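You operate a simulated robot arm through the tools that you are given. There is no shell and no other tool. Be economical: measure what you need, move in short steps, check, and stop when the job is done.

The job below is to be done with a simulated two-armed robot. You get a single attempt, and the scene is never put back.

JOB
Pick up the pipe stub from the top of the tall cart with one hand, pass it to the other hand and put it on the bed of the frame jig. Set down upright: pipe stub.

Only the result counts: the job must be done as asked and must still hold three seconds after the hand-in. Knocking over, shifting, dropping, spilling or breaking anything else fails it.

ROBOT AND FRAMES
Two 7-joint arms with two-finger parallel grippers on one trunk, on a base that drives. Base frame: it is fixed to the floor where the robot stands at the start and does not move with it; the origin is under the middle of the robot, x ahead of it, y to its left, z up; the surface under the hand at the start is at about z = 0.85. Readings come in m, rad, newtons and seconds.
The left shoulder is at the start at [0.05, 0.177, 1.104], the right one opposite. With the tool pointing down near the work surface each hand reaches from about 0.22 to 0.7 m from the robot's upright axis, wherever it stands, measured 20 degrees to its own side. Places, roughly: bed of the frame jig [-0.2, 2.3, 0.8]. Payload 3.43 kg a hand.
Tool frame (each hand has its own): the origin (TCP) lies between the finger pads and is the grasp point; the fingertips stand 0.034 m ahead of it; z points along the fingers, y is the line along which they close. Largest opening 0.128 m; finger width 0.024, thickness 0.012; the body of the gripper, 0.048 by 0.13 m, starts 0.096 m behind the TCP.
Orientation is that of the tool frame in the base frame, as a unit quaternion [w, x, y, z]. With the fingers straight down and closing along the base's y, the tool's x points along the base's -x, its y along +y and its z along -z.

CONTROLS
- The arms move only by the tool arm_command. It takes "left_motion", "right_motion" or both (then of equal length, played together; a hand with none holds still); each is a list that holds one entry, the list of rows, each a list of 7 numbers: the shift along the tool's x, y, z in units of 50 mm (1.0 is 50 mm), then the turn, a rotation vector about the tool's x, y, z in units of 4 degrees (1.0 is 4 degrees), then the opening, from 0 (shut) to 1 (fully open). In form: [[[x, y, z, rx, ry, rz, claw], ...]]. A call has 1 to 12 rows; each row shifts and turns the commanded pose from where the row before left it, along the tool's axes as they then stand. A call with a number of a shift or a turn outside -1 to 1 is refused whole. Rows are played at 5 a second. More than 0.05 m and 0.15 rad between two rows, or a gripper value outside its range, and nothing of the call is played. A pose out of reach is approached as far as the arm can. The call stops where the force on the tool passes 40 N (or 10 N more than at its start, if that is more) or the arm is blocked; 0.2 s more then pass. Each finger travels about 0.108 m/s and halts on what it meets, pressing with about 24 N; the grip force reading is that of the motor and also rises with nothing between the fingers. The clock runs only during rows and for 0.2 s after the last one: add rows that do not move to give the fingers time. The reply holds the time, the measured pose of the TCP, the force on the tool along the base axes, the opening and the grip force, in the units named above and with some noise, with the torque about the TCP (base axes, N m) and any sound that the robot's microphone picked up, and new pictures: "show" is both (left out), scene, wrist or none (wrist: the cameras of the hands that moved).
- Cameras (640 x 400 px; columns grow to the right, rows downward): "scene" is now at [0.1596, 0.0108, 1.2815]; the picture's right is [0.10, -0.99, 0.00], its down [-0.43, -0.04, -0.90] and it looks along [0.90, 0.09, -0.43] (base axes); focal length 250 px, centre (320, 200). "left" rides on the left gripper at [0.076, 0.011, -0.16] in its tool frame; the picture's right is [-0.15, 0.99, 0.00], its down [-0.88, -0.13, -0.46] and it looks along [-0.45, -0.07, 0.89] (tool axes); focal length 234 px, centre (320, 200). "right" rides on the right gripper at [0.076, -0.011, -0.16] in its tool frame; the picture's right is [0.15, 0.99, 0.00], its down [-0.88, 0.13, -0.46] and it looks along [-0.45, 0.07, 0.89] (tool axes); focal length 234 px, centre (320, 200). There is no depth. A picture from a camera that has moved, and an enlarged one, comes with that camera's place and axes in the base frame and with its lens.
- raise_lower(by): slides the trunk up (or, below 0, down) by that many m; the arms and the scene camera ride with it, the base frame stays. It gives what a move gives, with no picture.
- base_move(legs): drives the robot by 1 to 6 legs, each [ahead, turn to the left] in m and rad, along the robot's own axes; the way and the turn of a leg run together, so that a leg with both is an arc; at most 1.5 m and 3.142 rad a leg. The arms and the cameras ride along, it lands a little off, and it stops where it bumps. It gives what a move gives, and a new picture of the scene camera.
- turn_head(pan, tilt): turns the head with the scene camera to pan (to the left, within 1.396 rad either way) and tilt (down, from -0.506 to 1.204), counted from straight ahead of the robot. It gives what a move gives, and a new picture of the scene camera.
- enlarge(camera, box): a new picture of the part [left, top, right, bottom] of that camera's present view, enlarged. The clock stands still meanwhile.
- close_job(): hands the job in; it is judged then, once.

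Go step by step. Nothing tells you exact positions but the pictures and the camera data: compare them with the known pose of the tool, close in by small moves and look again before you grip or let go. The budget is 120 turns and 260 pictures, counting those below and the enlarged ones. Unless the task says otherwise, let go and move clear before handing in, and close with one line.

The tools are called after ">>>" by a JSON object that holds its "op" and its "data". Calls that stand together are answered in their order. arm_command: Moves the arms, as the interface text tells. Its arguments: {"type":"object","properties":{"left_motion":{"type":"array"},"right_motion":{"type":"array"},"show":{"type":"string","enum":["both","scene","wrist","none"]}},"required":[]} The other tools are called the same way: raise_lower (by) slides the trunk up or down; base_move (legs) drives the base; turn_head (pan, tilt) turns the head that bears the scene camera; enlarge (camera, box) takes an enlarged picture of a part of a camera's view; close_job () hands the job in.

At the start:

```text
time_s: 0.0
left_tool_pos: [0.3561, 0.1081, 1.1727]
left_orientation: [0.0, 0.0, 1.0, 0.0]
left_wrist_force: [0.5, 0.1, 0.1]
left_ft_torque: [0.01, 0.03, 0.01]
left_opening: 0.1279
left_grasp_force: 0.2
right_tool_pos: [0.4093, -0.1654, 1.1239]
right_orientation: [0.0, 0.0, 1.0, 0.001]
right_wrist_force: [-0.1, -0.4, 0.5]
right_ft_torque: [0.03, 0.03, 0.0]
right_opening: 0.1279
right_grasp_force: 0.1
trunk travel left (down, up): [-0.275, 0.126]
robot x, y, heading: [-0.0028, -0.001, 0.0]
head pan, tilt: [0.103, 0.447]
```

scene: 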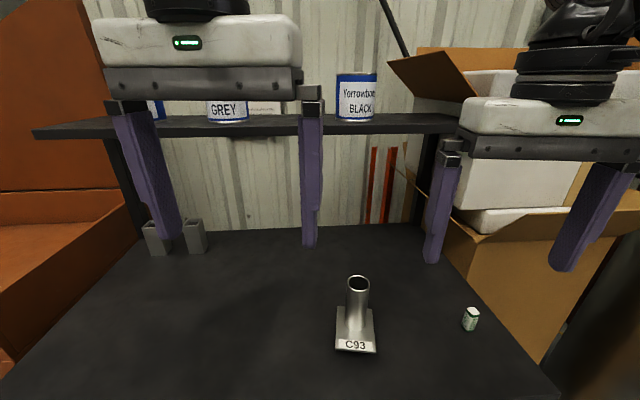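
right: 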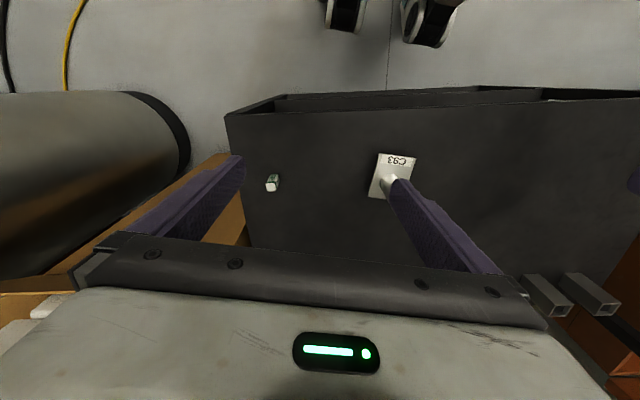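
left: 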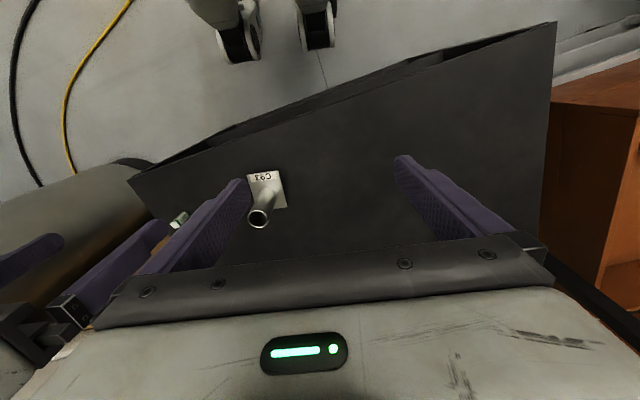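

I see the pipe stub (a tube on a plate, "C93") near [0.50, -0.025] on the cart, about 0.1 m tall. I'll look at it enlarged, then look left for the jig.

>>> {"op": "enlarge", "data": {"camera": "scene", "box": [270, 240, 430, 370]}}

>>> {"op": "turn_head", "data": {"pan": 1.39, "tilt": 0.25}}

```text
3.08 times, centred on (350, 305) of scene
camera zoom: at [0.1596, 0.0108, 1.2815], right [0.1, -0.99, 0.0], down [-0.43, -0.04, -0.9], along [0.9, 0.09, -0.43], focal length 768 px, centre (228, -123)
```

zoom: 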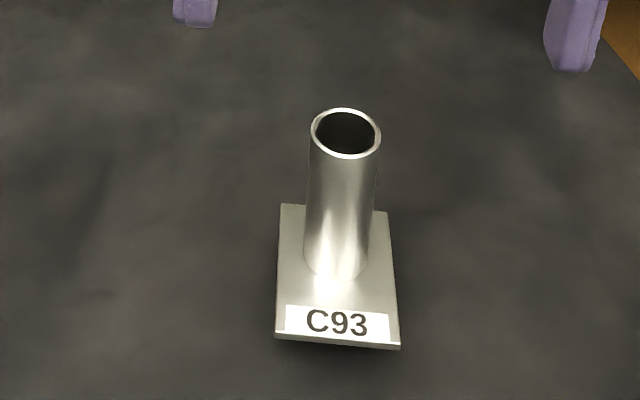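

```text
time_s: 1.5
left_tool_pos: [0.3563, 0.1092, 1.1735]
left_orientation: [0.0, 0.0, 1.0, -0.001]
left_wrist_force: [0.6, 0.1, 0.0]
left_ft_torque: [0.0, -0.04, 0.02]
left_opening: 0.1281
left_grasp_force: 0.1
right_tool_pos: [0.4076, -0.165, 1.1242]
right_orientation: [0.0, 0.0, 1.0, 0.0]
right_wrist_force: [0.4, -0.5, -0.2]
right_ft_torque: [0.01, 0.02, 0.01]
right_opening: 0.128
right_grasp_force: 0.1
trunk travel left (down, up): [-0.275, 0.126]
robot x, y, heading: [0.0016, -0.0005, -0.005]
head pan, tilt: [1.389, 0.25]
camera scene: at [0.085, 0.0932, 1.2998], right [0.98, -0.18, 0.0], down [-0.04, -0.24, -0.97], along [0.18, 0.95, -0.25], focal length 250 px, centre (320, 200)
```

scene: 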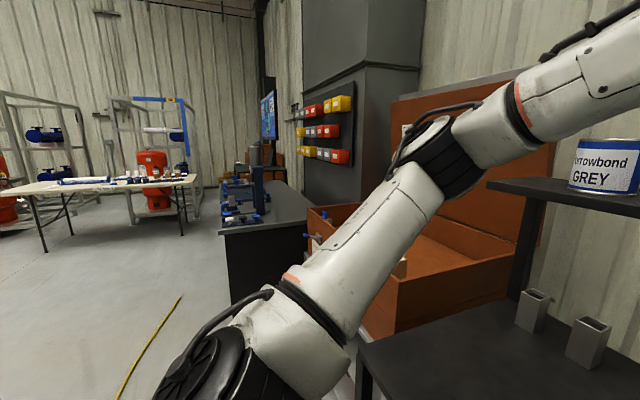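

The blue fixture at around (245,195) on the bench should be the frame jig. I'll zoom in on it.

>>> {"op": "enlarge", "data": {"camera": "scene", "box": [190, 140, 320, 240]}}

>>> {"op": "turn_head", "data": {"pan": 0.0, "tilt": 0.6}}

```text
4.00 times, centred on (255, 190) of scene
camera zoom: at [0.085, 0.0932, 1.2998], right [0.98, -0.18, 0.0], down [-0.04, -0.24, -0.97], along [0.18, 0.95, -0.25], focal length 998 px, centre (580, 240)
```

zoom: 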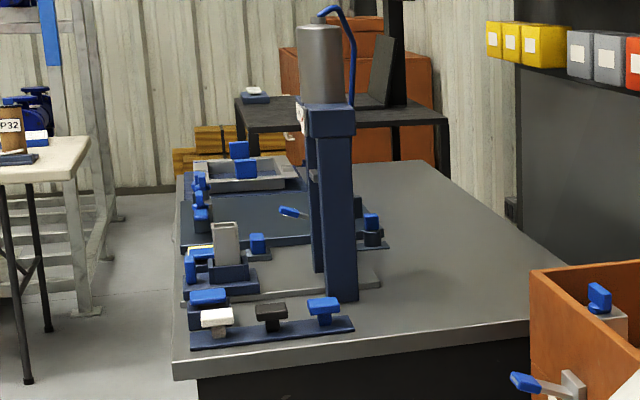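

```text
time_s: 3.0
left_tool_pos: [0.3564, 0.1099, 1.1721]
left_orientation: [0.0, 0.0, 1.0, 0.0]
left_wrist_force: [0.6, 0.7, 0.3]
left_ft_torque: [0.01, 0.01, -0.02]
left_opening: 0.1279
left_grasp_force: 0.0
right_tool_pos: [0.409, -0.1655, 1.1237]
right_orientation: [0.0, 0.001, 1.0, -0.001]
right_wrist_force: [1.2, 0.1, 0.2]
right_ft_torque: [0.02, 0.04, 0.0]
right_opening: 0.1282
right_grasp_force: 0.0
trunk travel left (down, up): [-0.275, 0.126]
robot x, y, heading: [-0.0033, 0.0029, -0.004]
head pan, tilt: [0.0, 0.6]
camera scene: at [0.1565, 0.0015, 1.2676], right [0.0, -1.0, 0.0], down [-0.56, 0.0, -0.83], along [0.83, 0.0, -0.56], focal length 250 px, centre (320, 200)
```

scene: 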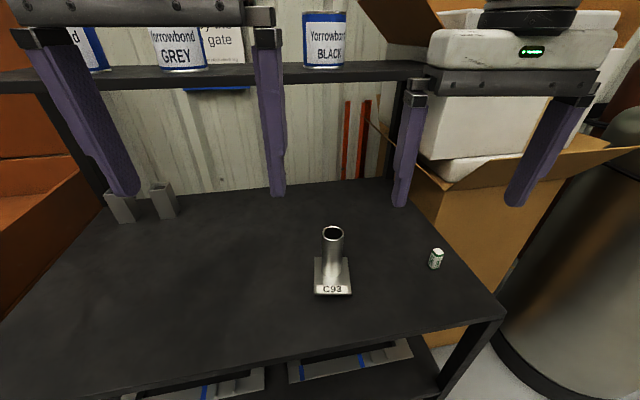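

The stub's tube axis is about [0.505, -0.024] with its top near z = 0.955. I'll pick with the right hand, tilted low so that it grips the lower tube, and the left hand will take the top from straight above. First I turn the right hand: yaw, then pitch.

>>> {"op": "arm_command", "data": {"right_motion": [[[0, 0, 0, 0, 0, -0.9375, 1], [0, 0, 0, 0, 0, -0.9375, 1], [0, 0, 0, 0, 0, -0.9375, 1], [0, 0, 0, 0, 0, -0.9375, 1], [0, 0, 0, 0, 0, -0.9375, 1], [0, 0, 0, 0, 0, -0.9375, 1], [0, 0, 0, 0, 0, -0.9375, 1], [0, 0, 0, 0, 0, -0.9375, 1], [0, 0, 0, 0, 0, -0.9375, 1], [0, 0, 0, 0, 0, -0.9375, 1], [0, 0, 0, 0, 0, -0.9375, 1], [0, 0, 0, 0, 0, -0.9375, 1]]], "show": "none"}}

>>> {"op": "arm_command", "data": {"right_motion": [[[0, 0, 0, 0, -1, 0, 1], [0, 0, 0, 0, -1, 0, 1], [0, 0, 0, 0, -1, 0, 1], [0, 0, 0, 0, -1, 0, 1], [0, 0, 0, 0, -1, 0, 1], [0, 0, 0, 0, -1, 0, 1], [0, 0, 0, 0, -1, 0, 1], [0, 0, 0, 0, -1, 0, 1], [0, 0, 0, 0, -1, 0, 1], [0, 0, 0, 0, -1, 0, 1], [0, 0, 0, 0, -1, 0, 1], [0, 0, 0, 0, -1, 0, 1]]], "show": "both"}}

```text
time_s: 5.6
left_tool_pos: [0.3569, 0.1086, 1.1724]
left_orientation: [-0.001, 0.0, 1.0, 0.0]
left_wrist_force: [0.2, 0.5, 0.0]
left_ft_torque: [0.0, -0.01, 0.0]
left_opening: 0.128
left_grasp_force: 0.1
right_tool_pos: [0.4085, -0.1654, 1.1229]
right_orientation: [0.0, -0.382, 0.924, 0.0]
right_wrist_force: [0.1, -0.4, 0.9]
right_ft_torque: [-0.02, 0.0, 0.0]
right_opening: 0.1279
right_grasp_force: 0.1
trunk travel left (down, up): [-0.275, 0.126]
robot x, y, heading: [-0.0019, -0.0024, -0.0]
head pan, tilt: [0.0, 0.6]
```

```text
time_s: 8.2
left_tool_pos: [0.3575, 0.1092, 1.1712]
left_orientation: [0.0, 0.0, 1.0, 0.001]
left_wrist_force: [0.3, -0.3, -0.6]
left_ft_torque: [-0.01, 0.02, -0.01]
left_opening: 0.1278
left_grasp_force: 0.1
right_tool_pos: [0.4081, -0.1654, 1.1221]
right_orientation: [0.376, -0.348, 0.844, 0.156]
right_wrist_force: [0.3, -0.4, 1.0]
right_ft_torque: [0.01, 0.03, -0.03]
right_opening: 0.1281
right_grasp_force: 0.0
trunk travel left (down, up): [-0.275, 0.126]
robot x, y, heading: [-0.001, -0.0032, -0.0]
head pan, tilt: [0.0, 0.6]
camera scene: at [0.1564, 0.0012, 1.2677], right [0.0, -1.0, 0.0], down [-0.56, 0.0, -0.83], along [0.83, 0.0, -0.56], focal length 250 px, centre (320, 200)
camera right: at [0.2956, -0.2922, 1.1737], right [-0.77, 0.63, -0.11], down [0.08, 0.27, 0.96], along [0.63, 0.73, -0.26], focal length 234 px, centre (320, 200)
```

scene: 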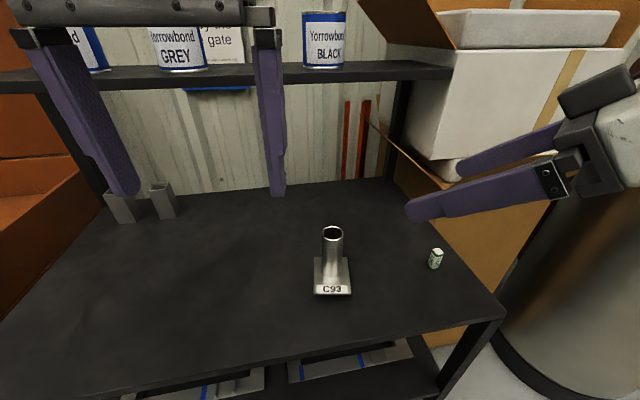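
right: 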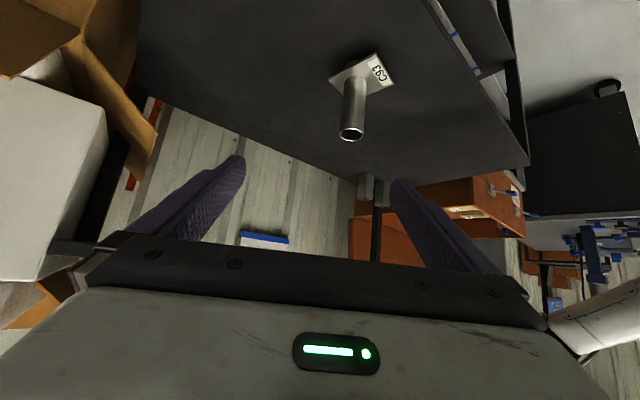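

The right hand now points forward-left and down at about 42°, and it tracks well. I'll move to a standoff about 0.12 m from the tube and look again.

>>> {"op": "arm_command", "data": {"right_motion": [[[0.275, 0.173, 0.775, 0, 0, 0, 1], [0.275, 0.173, 0.775, 0, 0, 0, 1], [0.275, 0.173, 0.775, 0, 0, 0, 1], [0.275, 0.173, 0.775, 0, 0, 0, 1], [0, 0, 0, 0, 0, 0, 1]]], "show": "both"}}

```text
time_s: 9.4
left_tool_pos: [0.3556, 0.1089, 1.1716]
left_orientation: [0.0, 0.0, 1.0, 0.0]
left_wrist_force: [0.4, -0.7, -0.7]
left_ft_torque: [0.0, -0.01, 0.0]
left_opening: 0.1278
left_grasp_force: 0.1
right_tool_pos: [0.4401, -0.0859, 0.9776]
right_orientation: [0.376, -0.349, 0.844, 0.156]
right_wrist_force: [-0.2, 0.9, -0.1]
right_ft_torque: [0.02, -0.03, -0.02]
right_opening: 0.1278
right_grasp_force: 0.1
trunk travel left (down, up): [-0.275, 0.126]
robot x, y, heading: [0.0046, -0.0, -0.002]
head pan, tilt: [0.0, 0.6]
camera scene: at [0.1564, 0.0014, 1.2677], right [0.0, -1.0, 0.0], down [-0.56, 0.0, -0.83], along [0.83, 0.0, -0.56], focal length 250 px, centre (320, 200)
camera right: at [0.3266, -0.2124, 1.0284], right [-0.77, 0.63, -0.11], down [0.09, 0.27, 0.96], along [0.63, 0.73, -0.26], focal length 234 px, centre (320, 200)
```

scene: 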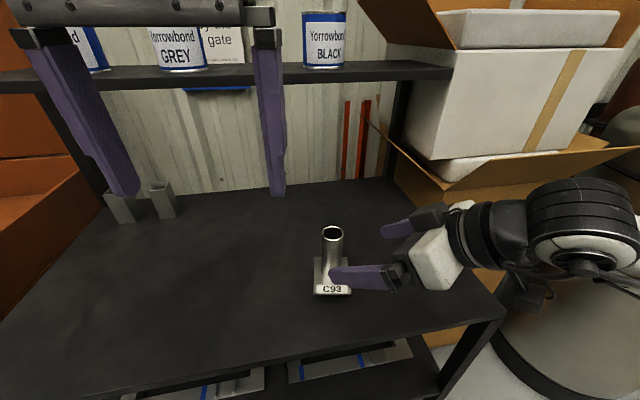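
right: 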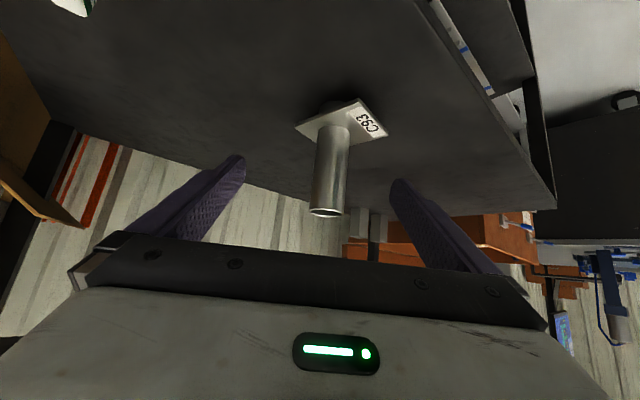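

In the wrist view the tube sits about 14 px right of the grasp line, which is roughly 15 mm along tool +y. I'll correct that, advance halfway and look again.

>>> {"op": "arm_command", "data": {"right_motion": [[[0, 0.3, 0, 0, 0, 0, 1], [0, 0, 0.6, 0, 0, 0, 1], [0, 0, 0.6, 0, 0, 0, 1], [0, 0, 0, 0, 0, 0, 1]]], "show": "both"}}

```text
time_s: 10.4
left_tool_pos: [0.3556, 0.1088, 1.1723]
left_orientation: [0.001, 0.0, 1.0, 0.001]
left_wrist_force: [0.2, 0.1, 0.0]
left_ft_torque: [0.02, 0.01, 0.04]
left_opening: 0.1279
left_grasp_force: 0.0
right_tool_pos: [0.4593, -0.0429, 0.9377]
right_orientation: [0.376, -0.348, 0.844, 0.155]
right_wrist_force: [-0.7, 0.3, 0.2]
right_ft_torque: [0.01, 0.0, 0.03]
right_opening: 0.1278
right_grasp_force: 0.1
trunk travel left (down, up): [-0.275, 0.126]
robot x, y, heading: [-0.0012, -0.001, -0.003]
head pan, tilt: [0.0, 0.6]
camera scene: at [0.1564, 0.0013, 1.2677], right [0.0, -1.0, 0.0], down [-0.56, 0.0, -0.83], along [0.83, 0.0, -0.56], focal length 250 px, centre (320, 200)
camera right: at [0.3473, -0.1701, 0.9891], right [-0.77, 0.63, -0.11], down [0.09, 0.27, 0.96], along [0.63, 0.73, -0.26], focal length 234 px, centre (320, 200)
```

scene: 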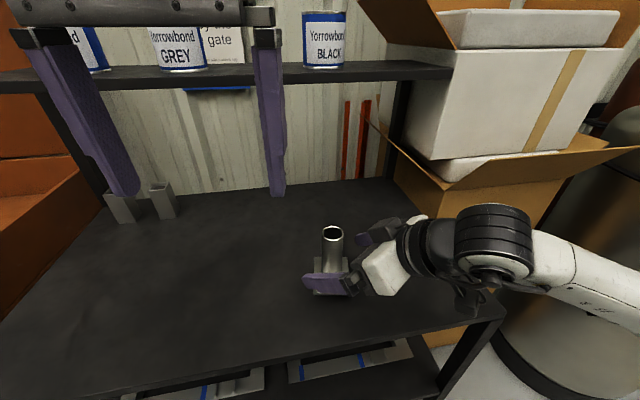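
right: 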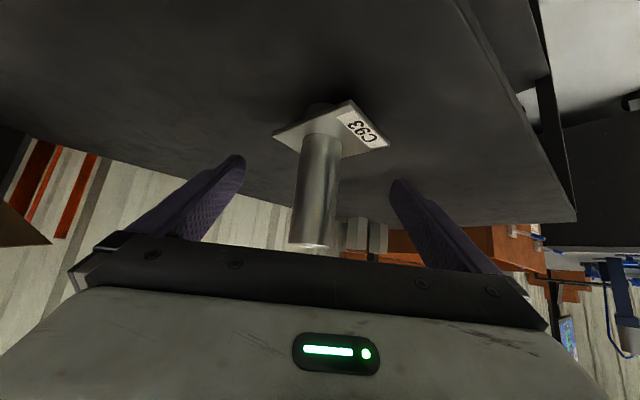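

Intersecting the scene and wrist rays gives a tube top near [0.479, -0.021, 0.977]. So the cart top is about z = 0.885, higher than I'd assumed. I'll correct upward first, then go forward to the grip point.

>>> {"op": "arm_command", "data": {"right_motion": [[[-0.28, 0.03, 0, 0, 0, 0, 1], [0, 0, 0.21, 0, 0, 0, 1], [0, 0, 0.21, 0, 0, 0, 1], [0, 0, 0, 0, 0, 0, 1]]], "show": "both"}}

>>> {"op": "enlarge", "data": {"camera": "scene", "box": [260, 200, 420, 320]}}

```text
time_s: 11.4
left_tool_pos: [0.3553, 0.108, 1.1731]
left_orientation: [0.0, 0.001, 1.0, 0.0]
left_wrist_force: [-0.4, 0.2, 0.2]
left_ft_torque: [-0.03, 0.01, -0.03]
left_opening: 0.1283
left_grasp_force: 0.1
right_tool_pos: [0.4773, -0.0243, 0.9338]
right_orientation: [0.375, -0.349, 0.844, 0.156]
right_wrist_force: [-0.8, 0.0, -0.1]
right_ft_torque: [-0.01, 0.0, 0.01]
right_opening: 0.1281
right_grasp_force: 0.0
trunk travel left (down, up): [-0.275, 0.126]
robot x, y, heading: [0.002, -0.0003, -0.003]
head pan, tilt: [0.0, 0.6]
camera scene: at [0.1565, 0.0014, 1.2676], right [0.0, -1.0, 0.0], down [-0.56, 0.0, -0.83], along [0.83, 0.0, -0.56], focal length 250 px, centre (320, 200)
camera right: at [0.3643, -0.1512, 0.9853], right [-0.77, 0.63, -0.11], down [0.09, 0.27, 0.96], along [0.63, 0.73, -0.26], focal length 234 px, centre (320, 200)
```

scene: 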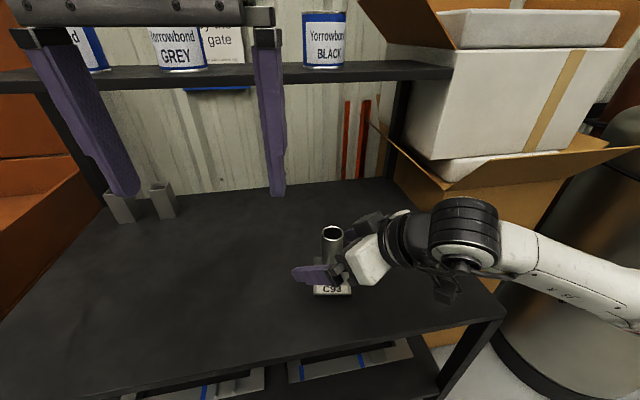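
right: 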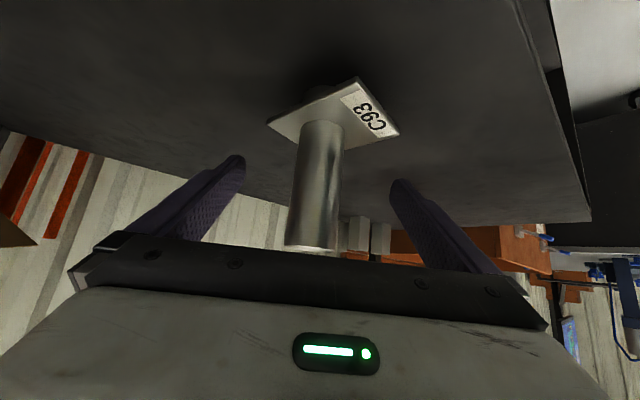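

```text
3.33 times, centred on (340, 260) of scene
camera zoom: at [0.1565, 0.0014, 1.2676], right [0.0, -1.0, 0.0], down [-0.56, 0.0, -0.83], along [0.83, 0.0, -0.56], focal length 832 px, centre (253, 0)
```

zoom: 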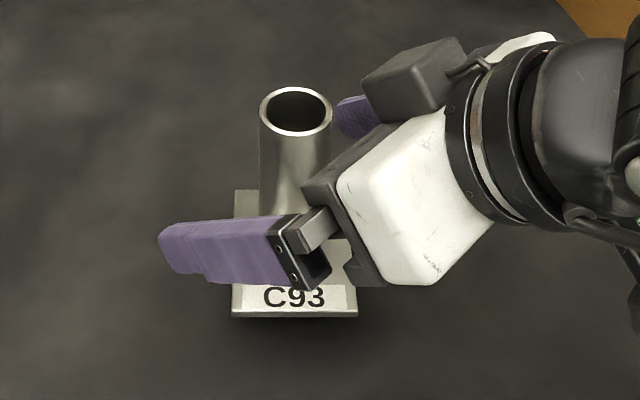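

The tube is centred between the fingers, so I'll close the right gripper.

>>> {"op": "arm_command", "data": {"right_motion": [[[0, 0, 0, 0, 0, 0, 0], [0, 0, 0, 0, 0, 0, 0], [0, 0, 0, 0, 0, 0, 0], [0, 0, 0, 0, 0, 0, 0], [0, 0, 0, 0, 0, 0, 0]]], "show": "both"}}

```text
time_s: 12.6
left_tool_pos: [0.3569, 0.1087, 1.172]
left_orientation: [0.0, 0.001, 1.0, 0.0]
left_wrist_force: [-0.7, -0.5, 0.9]
left_ft_torque: [0.01, -0.02, -0.02]
left_opening: 0.1279
left_grasp_force: 0.1
right_tool_pos: [0.477, -0.0246, 0.9349]
right_orientation: [0.376, -0.348, 0.844, 0.155]
right_wrist_force: [0.3, -1.8, 0.2]
right_ft_torque: [-0.18, -0.08, -0.05]
right_opening: 0.0365
right_grasp_force: 24.0
trunk travel left (down, up): [-0.275, 0.126]
robot x, y, heading: [0.0026, -0.0028, 0.001]
head pan, tilt: [0.0, 0.6]
camera scene: at [0.1566, 0.0012, 1.2676], right [0.0, -1.0, 0.0], down [-0.56, 0.0, -0.83], along [0.83, 0.0, -0.56], focal length 250 px, centre (320, 200)
camera right: at [0.3643, -0.1515, 0.9853], right [-0.77, 0.63, -0.11], down [0.09, 0.27, 0.96], along [0.63, 0.73, -0.26], focal length 234 px, centre (320, 200)
```

scene: 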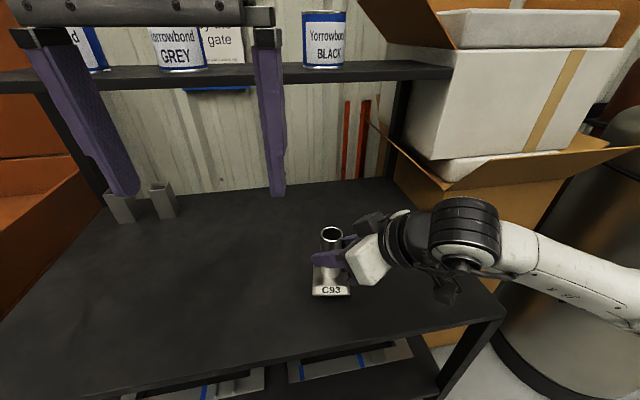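
right: 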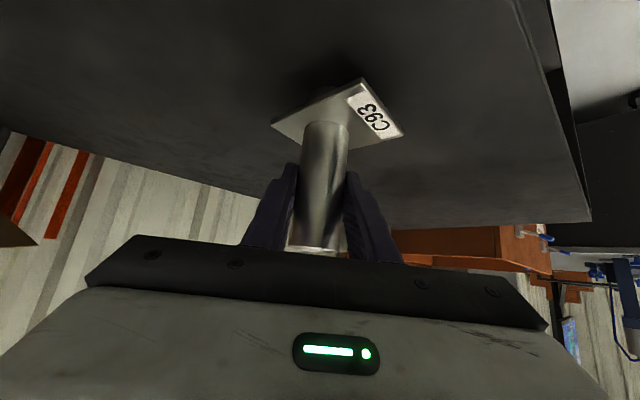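

The grip holds at a 36.5 mm opening. I'll lift straight up 0.1 m and check.

>>> {"op": "arm_command", "data": {"right_motion": [[[-0.37, 0, -0.335, 0, 0, 0, 0], [-0.37, 0, -0.335, 0, 0, 0, 0], [-0.37, 0, -0.335, 0, 0, 0, 0], [-0.37, 0, -0.335, 0, 0, 0, 0], [0, 0, 0, 0, 0, 0, 0]]], "show": "both"}}

>>> {"op": "enlarge", "data": {"camera": "scene", "box": [240, 160, 440, 310]}}

>>> {"op": "enlarge", "data": {"camera": "left", "box": [150, 80, 350, 230]}}

```text
time_s: 13.8
left_tool_pos: [0.3567, 0.1089, 1.173]
left_orientation: [-0.001, 0.0, 1.0, 0.0]
left_wrist_force: [-0.8, -0.1, -0.1]
left_ft_torque: [0.06, 0.01, 0.0]
left_opening: 0.1278
left_grasp_force: 0.1
right_tool_pos: [0.4767, -0.0247, 1.0341]
right_orientation: [0.375, -0.35, 0.845, 0.156]
right_wrist_force: [0.0, -0.3, -3.0]
right_ft_torque: [-0.02, 0.01, 0.0]
right_opening: 0.0368
right_grasp_force: 23.9
trunk travel left (down, up): [-0.275, 0.126]
robot x, y, heading: [-0.0038, -0.002, -0.0]
head pan, tilt: [0.0, 0.6]
camera scene: at [0.1568, 0.0013, 1.2676], right [0.0, -1.0, 0.0], down [-0.57, 0.0, -0.82], along [0.82, 0.0, -0.57], focal length 250 px, centre (320, 200)
camera right: at [0.3637, -0.152, 1.0858], right [-0.77, 0.63, -0.11], down [0.09, 0.27, 0.96], along [0.63, 0.73, -0.26], focal length 234 px, centre (320, 200)
```

scene: 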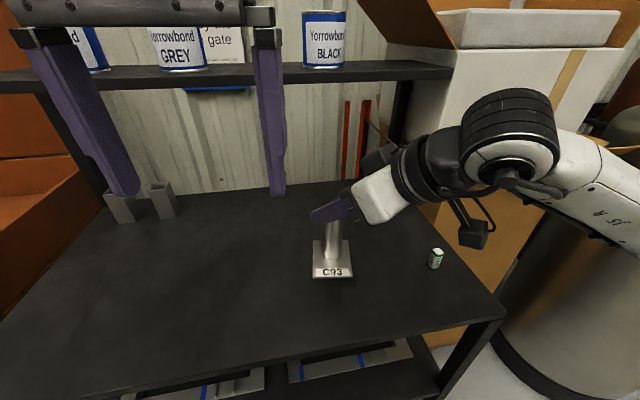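
right: 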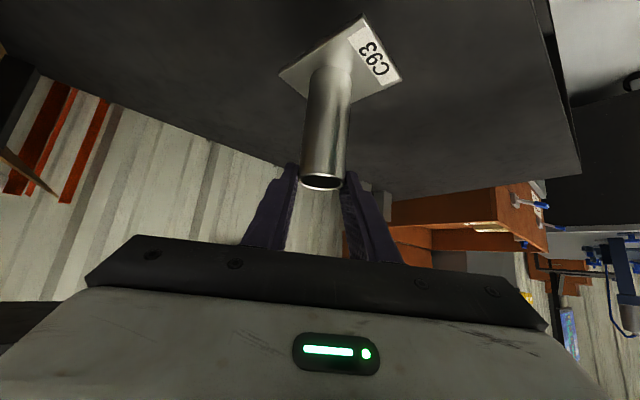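

```text
2.67 times, centred on (340, 235) of scene
camera zoom: at [0.1568, 0.0013, 1.2676], right [0.0, -1.0, 0.0], down [-0.57, 0.0, -0.82], along [0.82, 0.0, -0.57], focal length 666 px, centre (267, 107)
```

zoom: 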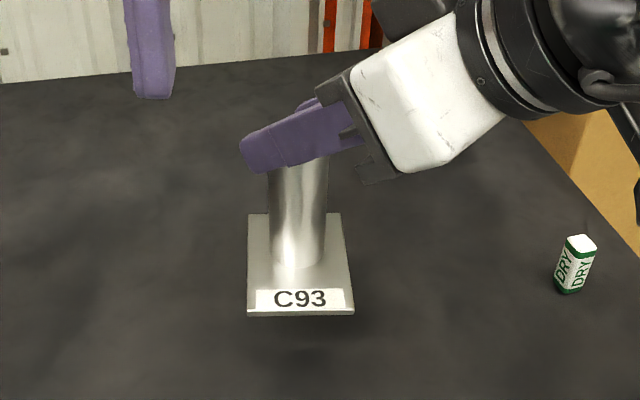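

```text
2.67 times, centred on (250, 155) of left
camera zoom: at [0.2805, 0.1205, 1.3308], right [0.15, 0.99, 0.0], down [0.88, -0.13, 0.45], along [0.45, -0.07, -0.89], focal length 624 px, centre (507, 320)
```

zoom: 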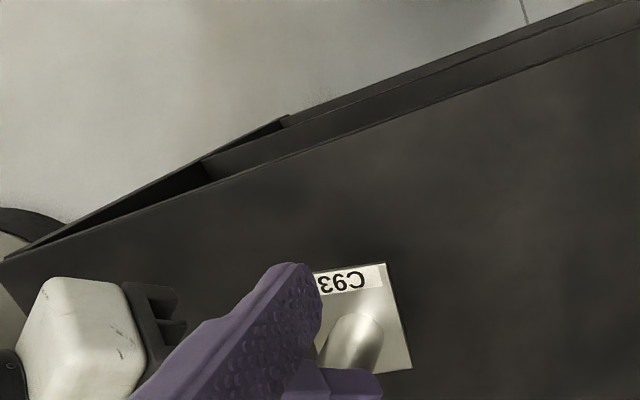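

The stub slid about 60 mm down through the grip during the lift, and now only the fingertips hold it at its top. I'll lower it straight back down to the table and measure how it behaves.

>>> {"op": "arm_command", "data": {"right_motion": [[[0.14, 0, 0.125, 0, 0, 0, 0], [0.14, 0, 0.125, 0, 0, 0, 0], [0, 0, 0, 0, 0, 0, 0]]], "show": "both"}}

>>> {"op": "enlarge", "data": {"camera": "scene", "box": [240, 160, 440, 310]}}

```text
time_s: 14.6
left_tool_pos: [0.3562, 0.1091, 1.1729]
left_orientation: [-0.001, 0.001, 1.0, 0.0]
left_wrist_force: [-0.1, 0.7, -0.6]
left_ft_torque: [0.02, 0.01, 0.0]
left_opening: 0.128
left_grasp_force: 0.1
right_tool_pos: [0.4765, -0.0238, 1.0162]
right_orientation: [0.376, -0.349, 0.844, 0.156]
right_wrist_force: [0.2, -0.2, -3.1]
right_ft_torque: [0.01, -0.03, -0.04]
right_opening: 0.0363
right_grasp_force: 23.7
trunk travel left (down, up): [-0.275, 0.126]
robot x, y, heading: [0.0028, -0.0012, -0.002]
head pan, tilt: [0.0, 0.6]
camera scene: at [0.1567, 0.0014, 1.2676], right [0.0, -1.0, 0.0], down [-0.57, 0.0, -0.82], along [0.82, 0.0, -0.57], focal length 250 px, centre (320, 200)
camera right: at [0.3639, -0.152, 1.0668], right [-0.77, 0.63, -0.11], down [0.09, 0.27, 0.96], along [0.63, 0.73, -0.26], focal length 234 px, centre (320, 200)
```

scene: 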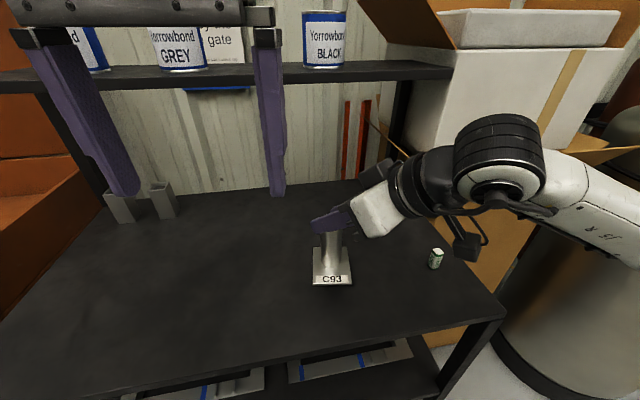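
right: 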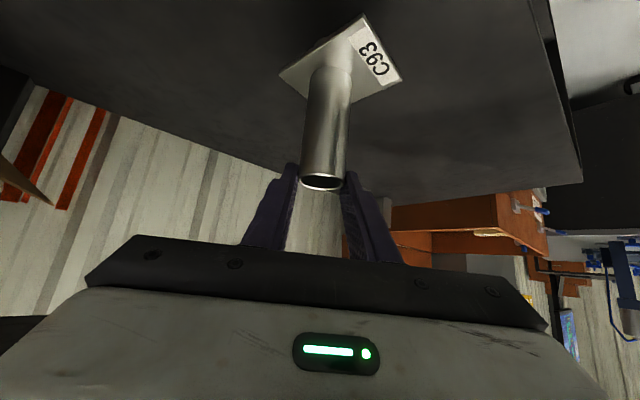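

```text
2.67 times, centred on (340, 235) of scene
camera zoom: at [0.1567, 0.0014, 1.2676], right [0.0, -1.0, 0.0], down [-0.57, 0.0, -0.82], along [0.82, 0.0, -0.57], focal length 666 px, centre (267, 107)
```

zoom: 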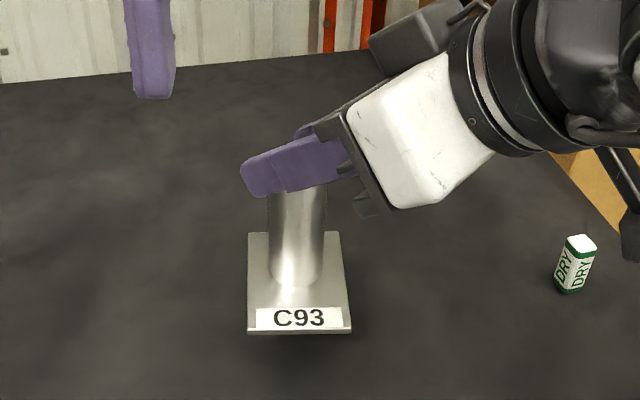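

It's holding steady now, with a weight of about 3 N, so the slip probably came from the lift acceleration. I'll lower gently until it touches the table, then release and regrip.

>>> {"op": "arm_command", "data": {"right_motion": [[[0.074, 0, 0.067, 0, 0, 0, 0], [0.074, 0, 0.067, 0, 0, 0, 0], [0.037, 0, 0.033, 0, 0, 0, 0], [0.022, 0, 0.02, 0, 0, 0, 0], [0, 0, 0, 0, 0, 0, 0]]], "show": "both"}}

>>> {"op": "enlarge", "data": {"camera": "scene", "box": [240, 160, 440, 310]}}

```text
time_s: 15.8
left_tool_pos: [0.3563, 0.1091, 1.1736]
left_orientation: [0.0, 0.0, 1.0, 0.0]
left_wrist_force: [0.1, -0.4, 0.1]
left_ft_torque: [-0.02, 0.01, 0.01]
left_opening: 0.128
left_grasp_force: 0.1
right_tool_pos: [0.478, -0.0257, 1.0019]
right_orientation: [0.376, -0.349, 0.844, 0.156]
right_wrist_force: [-0.1, -0.2, -2.5]
right_ft_torque: [0.03, 0.04, 0.02]
right_opening: 0.0368
right_grasp_force: 23.6
trunk travel left (down, up): [-0.275, 0.126]
robot x, y, heading: [0.0038, -0.001, 0.001]
head pan, tilt: [0.0, 0.6]
camera scene: at [0.1567, 0.0014, 1.2676], right [0.0, -1.0, 0.0], down [-0.57, 0.0, -0.82], along [0.82, 0.0, -0.57], focal length 250 px, centre (320, 200)
camera right: at [0.3642, -0.1515, 1.0527], right [-0.77, 0.63, -0.11], down [0.09, 0.27, 0.96], along [0.63, 0.73, -0.26], focal length 234 px, centre (320, 200)
```

scene: 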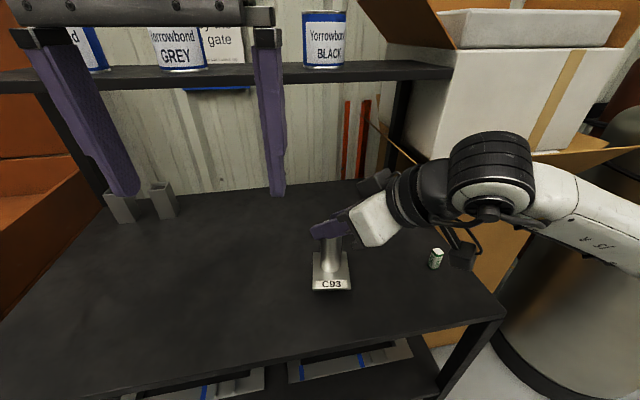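
right: 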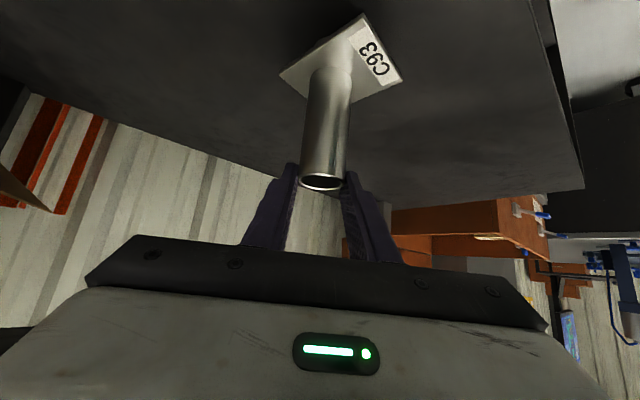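

```text
2.67 times, centred on (340, 235) of scene
camera zoom: at [0.1567, 0.0014, 1.2676], right [0.0, -1.0, 0.0], down [-0.57, 0.0, -0.82], along [0.82, 0.0, -0.57], focal length 666 px, centre (267, 107)
```

zoom: 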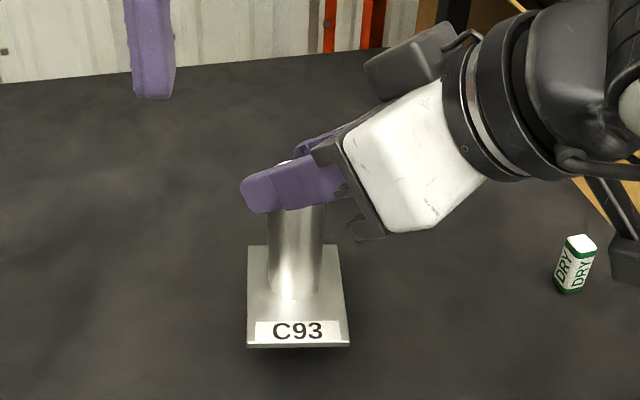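

It's still off the table by about 10 mm. I'll keep lowering in small steps and watch for contact force.

>>> {"op": "arm_command", "data": {"right_motion": [[[0.06, 0, 0.054, 0, 0, 0, 0], [0.045, 0, 0.04, 0, 0, 0, 0], [0.03, 0, 0.027, 0, 0, 0, 0], [0, 0, 0, 0, 0, 0, 0]]], "show": "none"}}

>>> {"op": "enlarge", "data": {"camera": "scene", "box": [240, 160, 440, 310]}}

```text
time_s: 16.8
left_tool_pos: [0.3564, 0.1083, 1.1724]
left_orientation: [-0.001, -0.001, 1.0, 0.0]
left_wrist_force: [-0.7, -0.4, -0.5]
left_ft_torque: [0.03, 0.0, 0.03]
left_opening: 0.1279
left_grasp_force: 0.1
right_tool_pos: [0.4763, -0.0249, 0.9914]
right_orientation: [0.375, -0.349, 0.844, 0.156]
right_wrist_force: [-0.5, -0.5, -3.7]
right_ft_torque: [0.03, 0.03, -0.03]
right_opening: 0.0367
right_grasp_force: 24.1
trunk travel left (down, up): [-0.275, 0.126]
robot x, y, heading: [0.0008, -0.0023, 0.002]
head pan, tilt: [0.0, 0.6]
```

```text
2.67 times, centred on (340, 235) of scene
camera zoom: at [0.1567, 0.0014, 1.2676], right [0.0, -1.0, 0.0], down [-0.57, 0.0, -0.82], along [0.82, 0.0, -0.57], focal length 666 px, centre (267, 107)
```

zoom: 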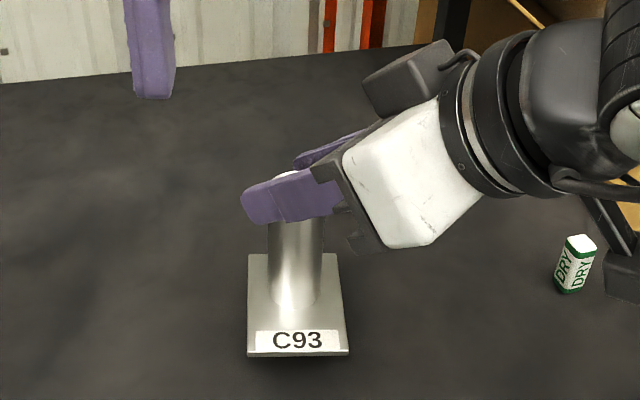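

>>> {"op": "arm_command", "data": {"right_motion": [[[0.03, 0, 0.027, 0, 0, 0, 0], [0.03, 0, 0.027, 0, 0, 0, 0], [0.03, 0, 0.027, 0, 0, 0, 0], [0, 0, 0, 0, 0, 0, 0]]], "show": "none"}}

>>> {"op": "enlarge", "data": {"camera": "scene", "box": [240, 160, 440, 310]}}

```text
time_s: 17.8
left_tool_pos: [0.3564, 0.1077, 1.1725]
left_orientation: [0.0, 0.0, 1.0, 0.0]
left_wrist_force: [0.1, -0.5, 0.1]
left_ft_torque: [-0.04, -0.02, -0.02]
left_opening: 0.1281
left_grasp_force: 0.2
right_tool_pos: [0.4761, -0.0244, 0.9877]
right_orientation: [0.376, -0.349, 0.844, 0.156]
right_wrist_force: [-0.5, -1.9, 2.1]
right_ft_torque: [-0.07, 0.17, 0.0]
right_opening: 0.0363
right_grasp_force: 23.9
trunk travel left (down, up): [-0.275, 0.126]
robot x, y, heading: [-0.0023, 0.0006, -0.002]
head pan, tilt: [0.0, 0.6]
```

```text
2.67 times, centred on (340, 235) of scene
camera zoom: at [0.1562, 0.0012, 1.2678], right [0.0, -1.0, 0.0], down [-0.56, 0.0, -0.83], along [0.83, 0.0, -0.56], focal length 666 px, centre (267, 107)
```

zoom: 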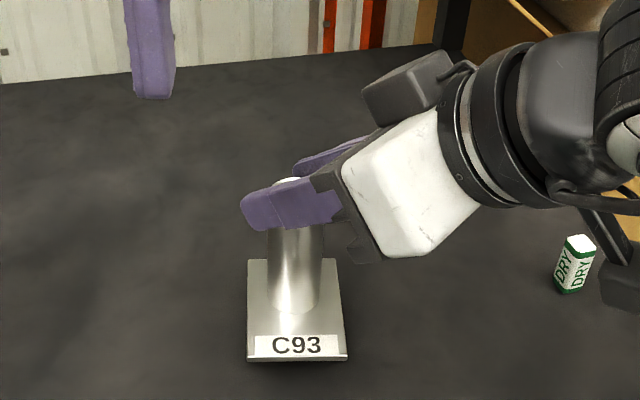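

It touched down at a TCP height of about 0.988. I'll open, move straight down to a low grip (z of about 0.922) and check.

>>> {"op": "arm_command", "data": {"right_motion": [[[0, 0, 0, 0, 0, 0, 0.65], [0, 0, 0, 0, 0, 0, 0.65], [0, 0, 0, 0, 0, 0, 0.65], [0.25, 0, 0.22, 0, 0, 0, 0.65], [0.25, 0, 0.22, 0, 0, 0, 0.65], [0.25, 0, 0.22, 0, 0, 0, 0.65], [0.22, 0, 0.2, 0, 0, 0, 0.65], [0, 0, 0, 0, 0, 0, 0.65]]], "show": "both"}}

>>> {"op": "enlarge", "data": {"camera": "scene", "box": [240, 160, 440, 310]}}

```text
time_s: 19.6
left_tool_pos: [0.3572, 0.1081, 1.1727]
left_orientation: [0.001, 0.001, 1.0, 0.0]
left_wrist_force: [-1.0, -0.2, -0.4]
left_ft_torque: [-0.01, 0.01, 0.0]
left_opening: 0.128
left_grasp_force: 0.1
right_tool_pos: [0.4782, -0.0254, 0.9224]
right_orientation: [0.376, -0.349, 0.844, 0.156]
right_wrist_force: [0.5, 0.4, 0.2]
right_ft_torque: [0.02, 0.0, 0.0]
right_opening: 0.0832
right_grasp_force: 0.1
trunk travel left (down, up): [-0.275, 0.126]
robot x, y, heading: [0.0001, 0.002, -0.002]
head pan, tilt: [0.0, 0.6]
camera scene: at [0.1565, 0.0014, 1.2676], right [0.0, -1.0, 0.0], down [-0.56, 0.0, -0.83], along [0.83, 0.0, -0.56], focal length 250 px, centre (320, 200)
camera right: at [0.3637, -0.1519, 0.9721], right [-0.77, 0.63, -0.11], down [0.09, 0.27, 0.96], along [0.63, 0.73, -0.26], focal length 234 px, centre (320, 200)
```

scene: 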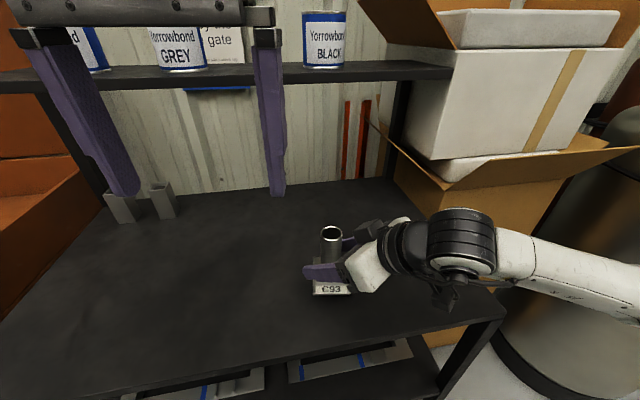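
right: 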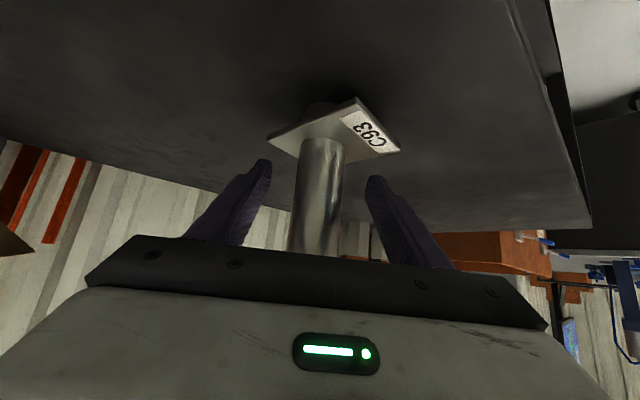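

```text
2.67 times, centred on (340, 235) of scene
camera zoom: at [0.1565, 0.0014, 1.2676], right [0.0, -1.0, 0.0], down [-0.56, 0.0, -0.83], along [0.83, 0.0, -0.56], focal length 666 px, centre (267, 107)
```

zoom: 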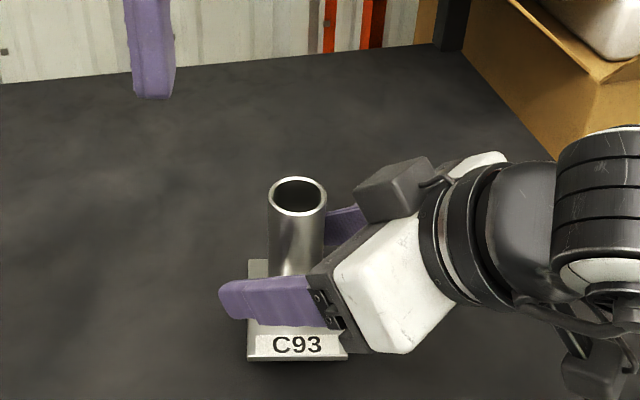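

The hand is well placed low on the tube. I'll close and lift very gently with a ramp, then check for slip.

>>> {"op": "arm_command", "data": {"right_motion": [[[0, 0, 0, 0, 0, 0, 0], [0, 0, 0, 0, 0, 0, 0], [0, 0, 0, 0, 0, 0, 0], [0, 0, 0, 0, 0, 0, 0], [0, 0, 0, 0, 0, 0, 0], [-0.015, 0, -0.0135, 0, 0, 0, 0], [-0.03, 0, -0.027, 0, 0, 0, 0], [-0.045, 0, -0.04, 0, 0, 0, 0], [-0.045, 0, -0.04, 0, 0, 0, 0], [-0.045, 0, -0.04, 0, 0, 0, 0], [-0.03, 0, -0.027, 0, 0, 0, 0], [0, 0, 0, 0, 0, 0, 0]]], "show": "wrist"}}

>>> {"op": "enlarge", "data": {"camera": "scene", "box": [240, 160, 440, 310]}}

```text
time_s: 22.2
left_tool_pos: [0.3546, 0.1081, 1.1712]
left_orientation: [-0.001, 0.001, 1.0, 0.0]
left_wrist_force: [-0.2, 0.4, 1.1]
left_ft_torque: [0.02, 0.04, 0.01]
left_opening: 0.128
left_grasp_force: 0.1
right_tool_pos: [0.4764, -0.0245, 0.9356]
right_orientation: [0.376, -0.349, 0.844, 0.156]
right_wrist_force: [1.1, 1.1, -2.4]
right_ft_torque: [-0.04, 0.03, 0.0]
right_opening: 0.0369
right_grasp_force: 24.1
trunk travel left (down, up): [-0.275, 0.126]
robot x, y, heading: [-0.0005, -0.0016, -0.003]
head pan, tilt: [0.0, 0.6]
camera right: at [0.3636, -0.1516, 0.9865], right [-0.77, 0.63, -0.11], down [0.09, 0.27, 0.96], along [0.63, 0.73, -0.26], focal length 234 px, centre (320, 200)
```

right: 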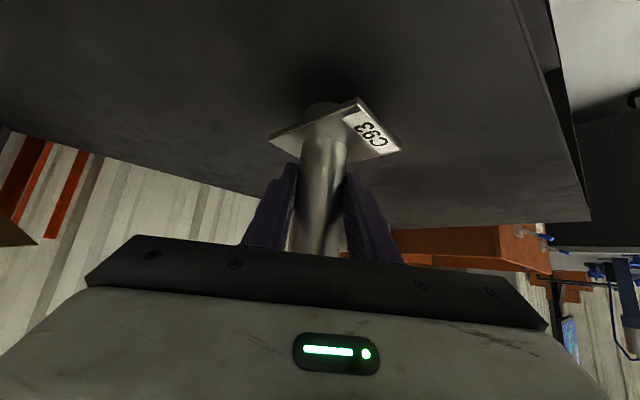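

```text
2.67 times, centred on (340, 235) of scene
camera zoom: at [0.1567, 0.0014, 1.2676], right [0.0, -1.0, 0.0], down [-0.57, 0.0, -0.82], along [0.82, 0.0, -0.57], focal length 666 px, centre (267, 107)
```

zoom: 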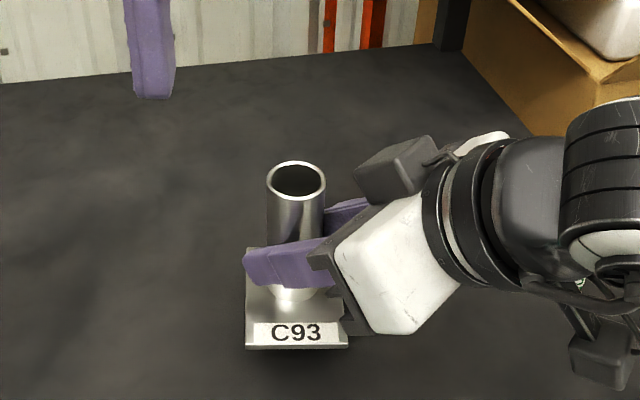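

No slip with a gentle ramp. I'll continue lifting the same way.

>>> {"op": "arm_command", "data": {"right_motion": [[[-0.015, 0, -0.0135, 0, 0, 0, 0], [-0.03, 0, -0.027, 0, 0, 0, 0], [-0.045, 0, -0.04, 0, 0, 0, 0], [-0.06, 0, -0.054, 0, 0, 0, 0], [-0.075, 0, -0.067, 0, 0, 0, 0], [-0.09, 0, -0.08, 0, 0, 0, 0], [-0.09, 0, -0.08, 0, 0, 0, 0], [-0.075, 0, -0.067, 0, 0, 0, 0], [-0.06, 0, -0.054, 0, 0, 0, 0], [-0.045, 0, -0.04, 0, 0, 0, 0], [-0.03, 0, -0.027, 0, 0, 0, 0], [-0.015, 0, -0.0135, 0, 0, 0, 0]]], "show": "wrist"}}

>>> {"op": "enlarge", "data": {"camera": "scene", "box": [240, 160, 440, 310]}}

```text
time_s: 24.8
left_tool_pos: [0.3574, 0.1082, 1.1727]
left_orientation: [-0.001, -0.001, 1.0, 0.0]
left_wrist_force: [0.3, 0.0, -0.3]
left_ft_torque: [0.01, 0.01, 0.02]
left_opening: 0.128
left_grasp_force: 0.0
right_tool_pos: [0.4767, -0.0239, 0.9788]
right_orientation: [0.376, -0.349, 0.844, 0.156]
right_wrist_force: [-0.1, -0.8, -4.0]
right_ft_torque: [-0.01, 0.01, -0.02]
right_opening: 0.0367
right_grasp_force: 24.3
trunk travel left (down, up): [-0.275, 0.126]
robot x, y, heading: [-0.0033, -0.001, 0.004]
head pan, tilt: [0.0, 0.6]
camera right: at [0.3638, -0.1518, 1.0293], right [-0.77, 0.63, -0.11], down [0.09, 0.27, 0.96], along [0.63, 0.73, -0.26], focal length 234 px, centre (320, 200)
```

right: 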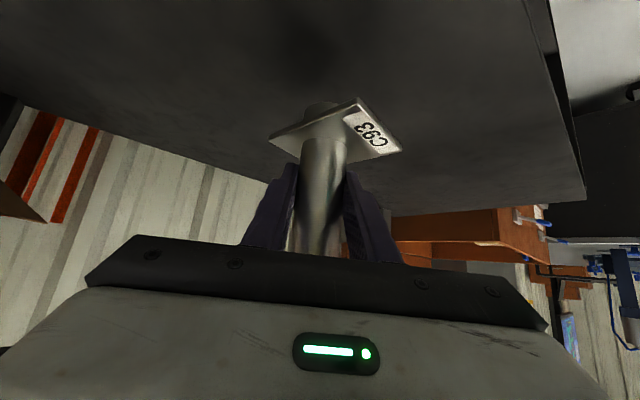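

```text
2.67 times, centred on (340, 235) of scene
camera zoom: at [0.1567, 0.0014, 1.2676], right [0.0, -1.0, 0.0], down [-0.57, 0.0, -0.82], along [0.82, 0.0, -0.57], focal length 666 px, centre (267, 107)
```

zoom: 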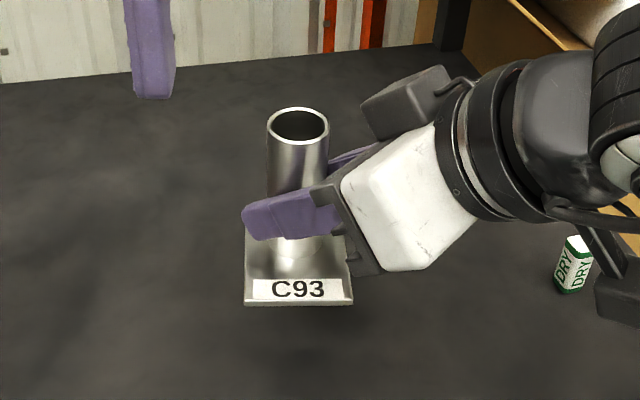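

The grip holds. I'll zoom in on what looks like something under the plate.

>>> {"op": "enlarge", "data": {"camera": "right", "box": [240, 70, 440, 195]}}

```text
3.20 times, centred on (340, 132) of right
camera zoom: at [0.3638, -0.1518, 1.0293], right [-0.77, 0.63, -0.11], down [0.09, 0.27, 0.96], along [0.63, 0.73, -0.26], focal length 749 px, centre (256, 416)
```

zoom: 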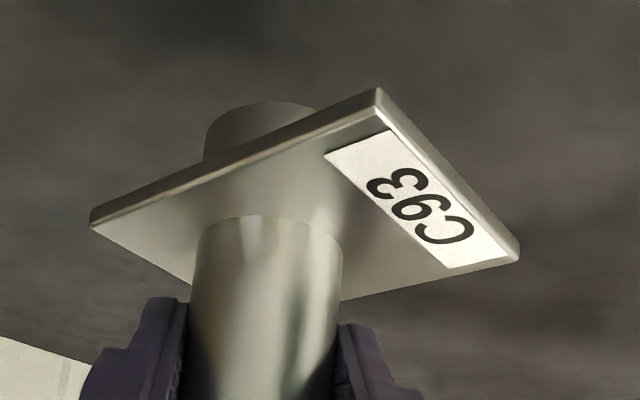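

The pipe runs through the plate and sticks out about 25 mm below it, which means the table is at about 0.85 after all. Before bringing in the left hand I'll check the dark box on top of the right gripper for clearance.

>>> {"op": "enlarge", "data": {"camera": "left", "box": [60, 90, 340, 265]}}

>>> {"op": "enlarge", "data": {"camera": "scene", "box": [300, 150, 540, 300]}}

```text
2.29 times, centred on (200, 178) of left
camera zoom: at [0.2805, 0.1205, 1.3308], right [0.15, 0.99, 0.0], down [0.88, -0.13, 0.46], along [0.45, -0.07, -0.89], focal length 535 px, centre (594, 251)
```

zoom: 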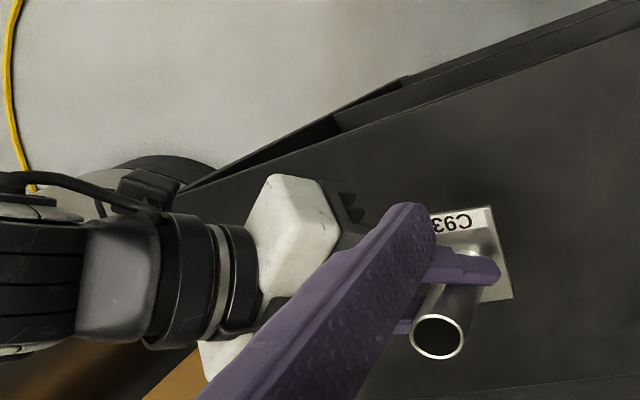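

```text
2.67 times, centred on (420, 225) of scene
camera zoom: at [0.1567, 0.0014, 1.2676], right [0.0, -1.0, 0.0], down [-0.57, 0.0, -0.82], along [0.82, 0.0, -0.57], focal length 666 px, centre (53, 133)
```

zoom: 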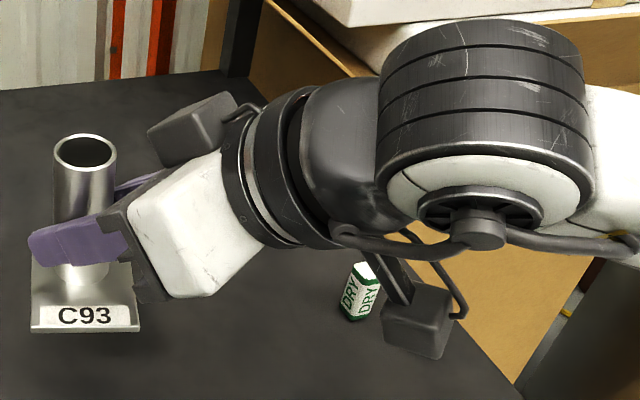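

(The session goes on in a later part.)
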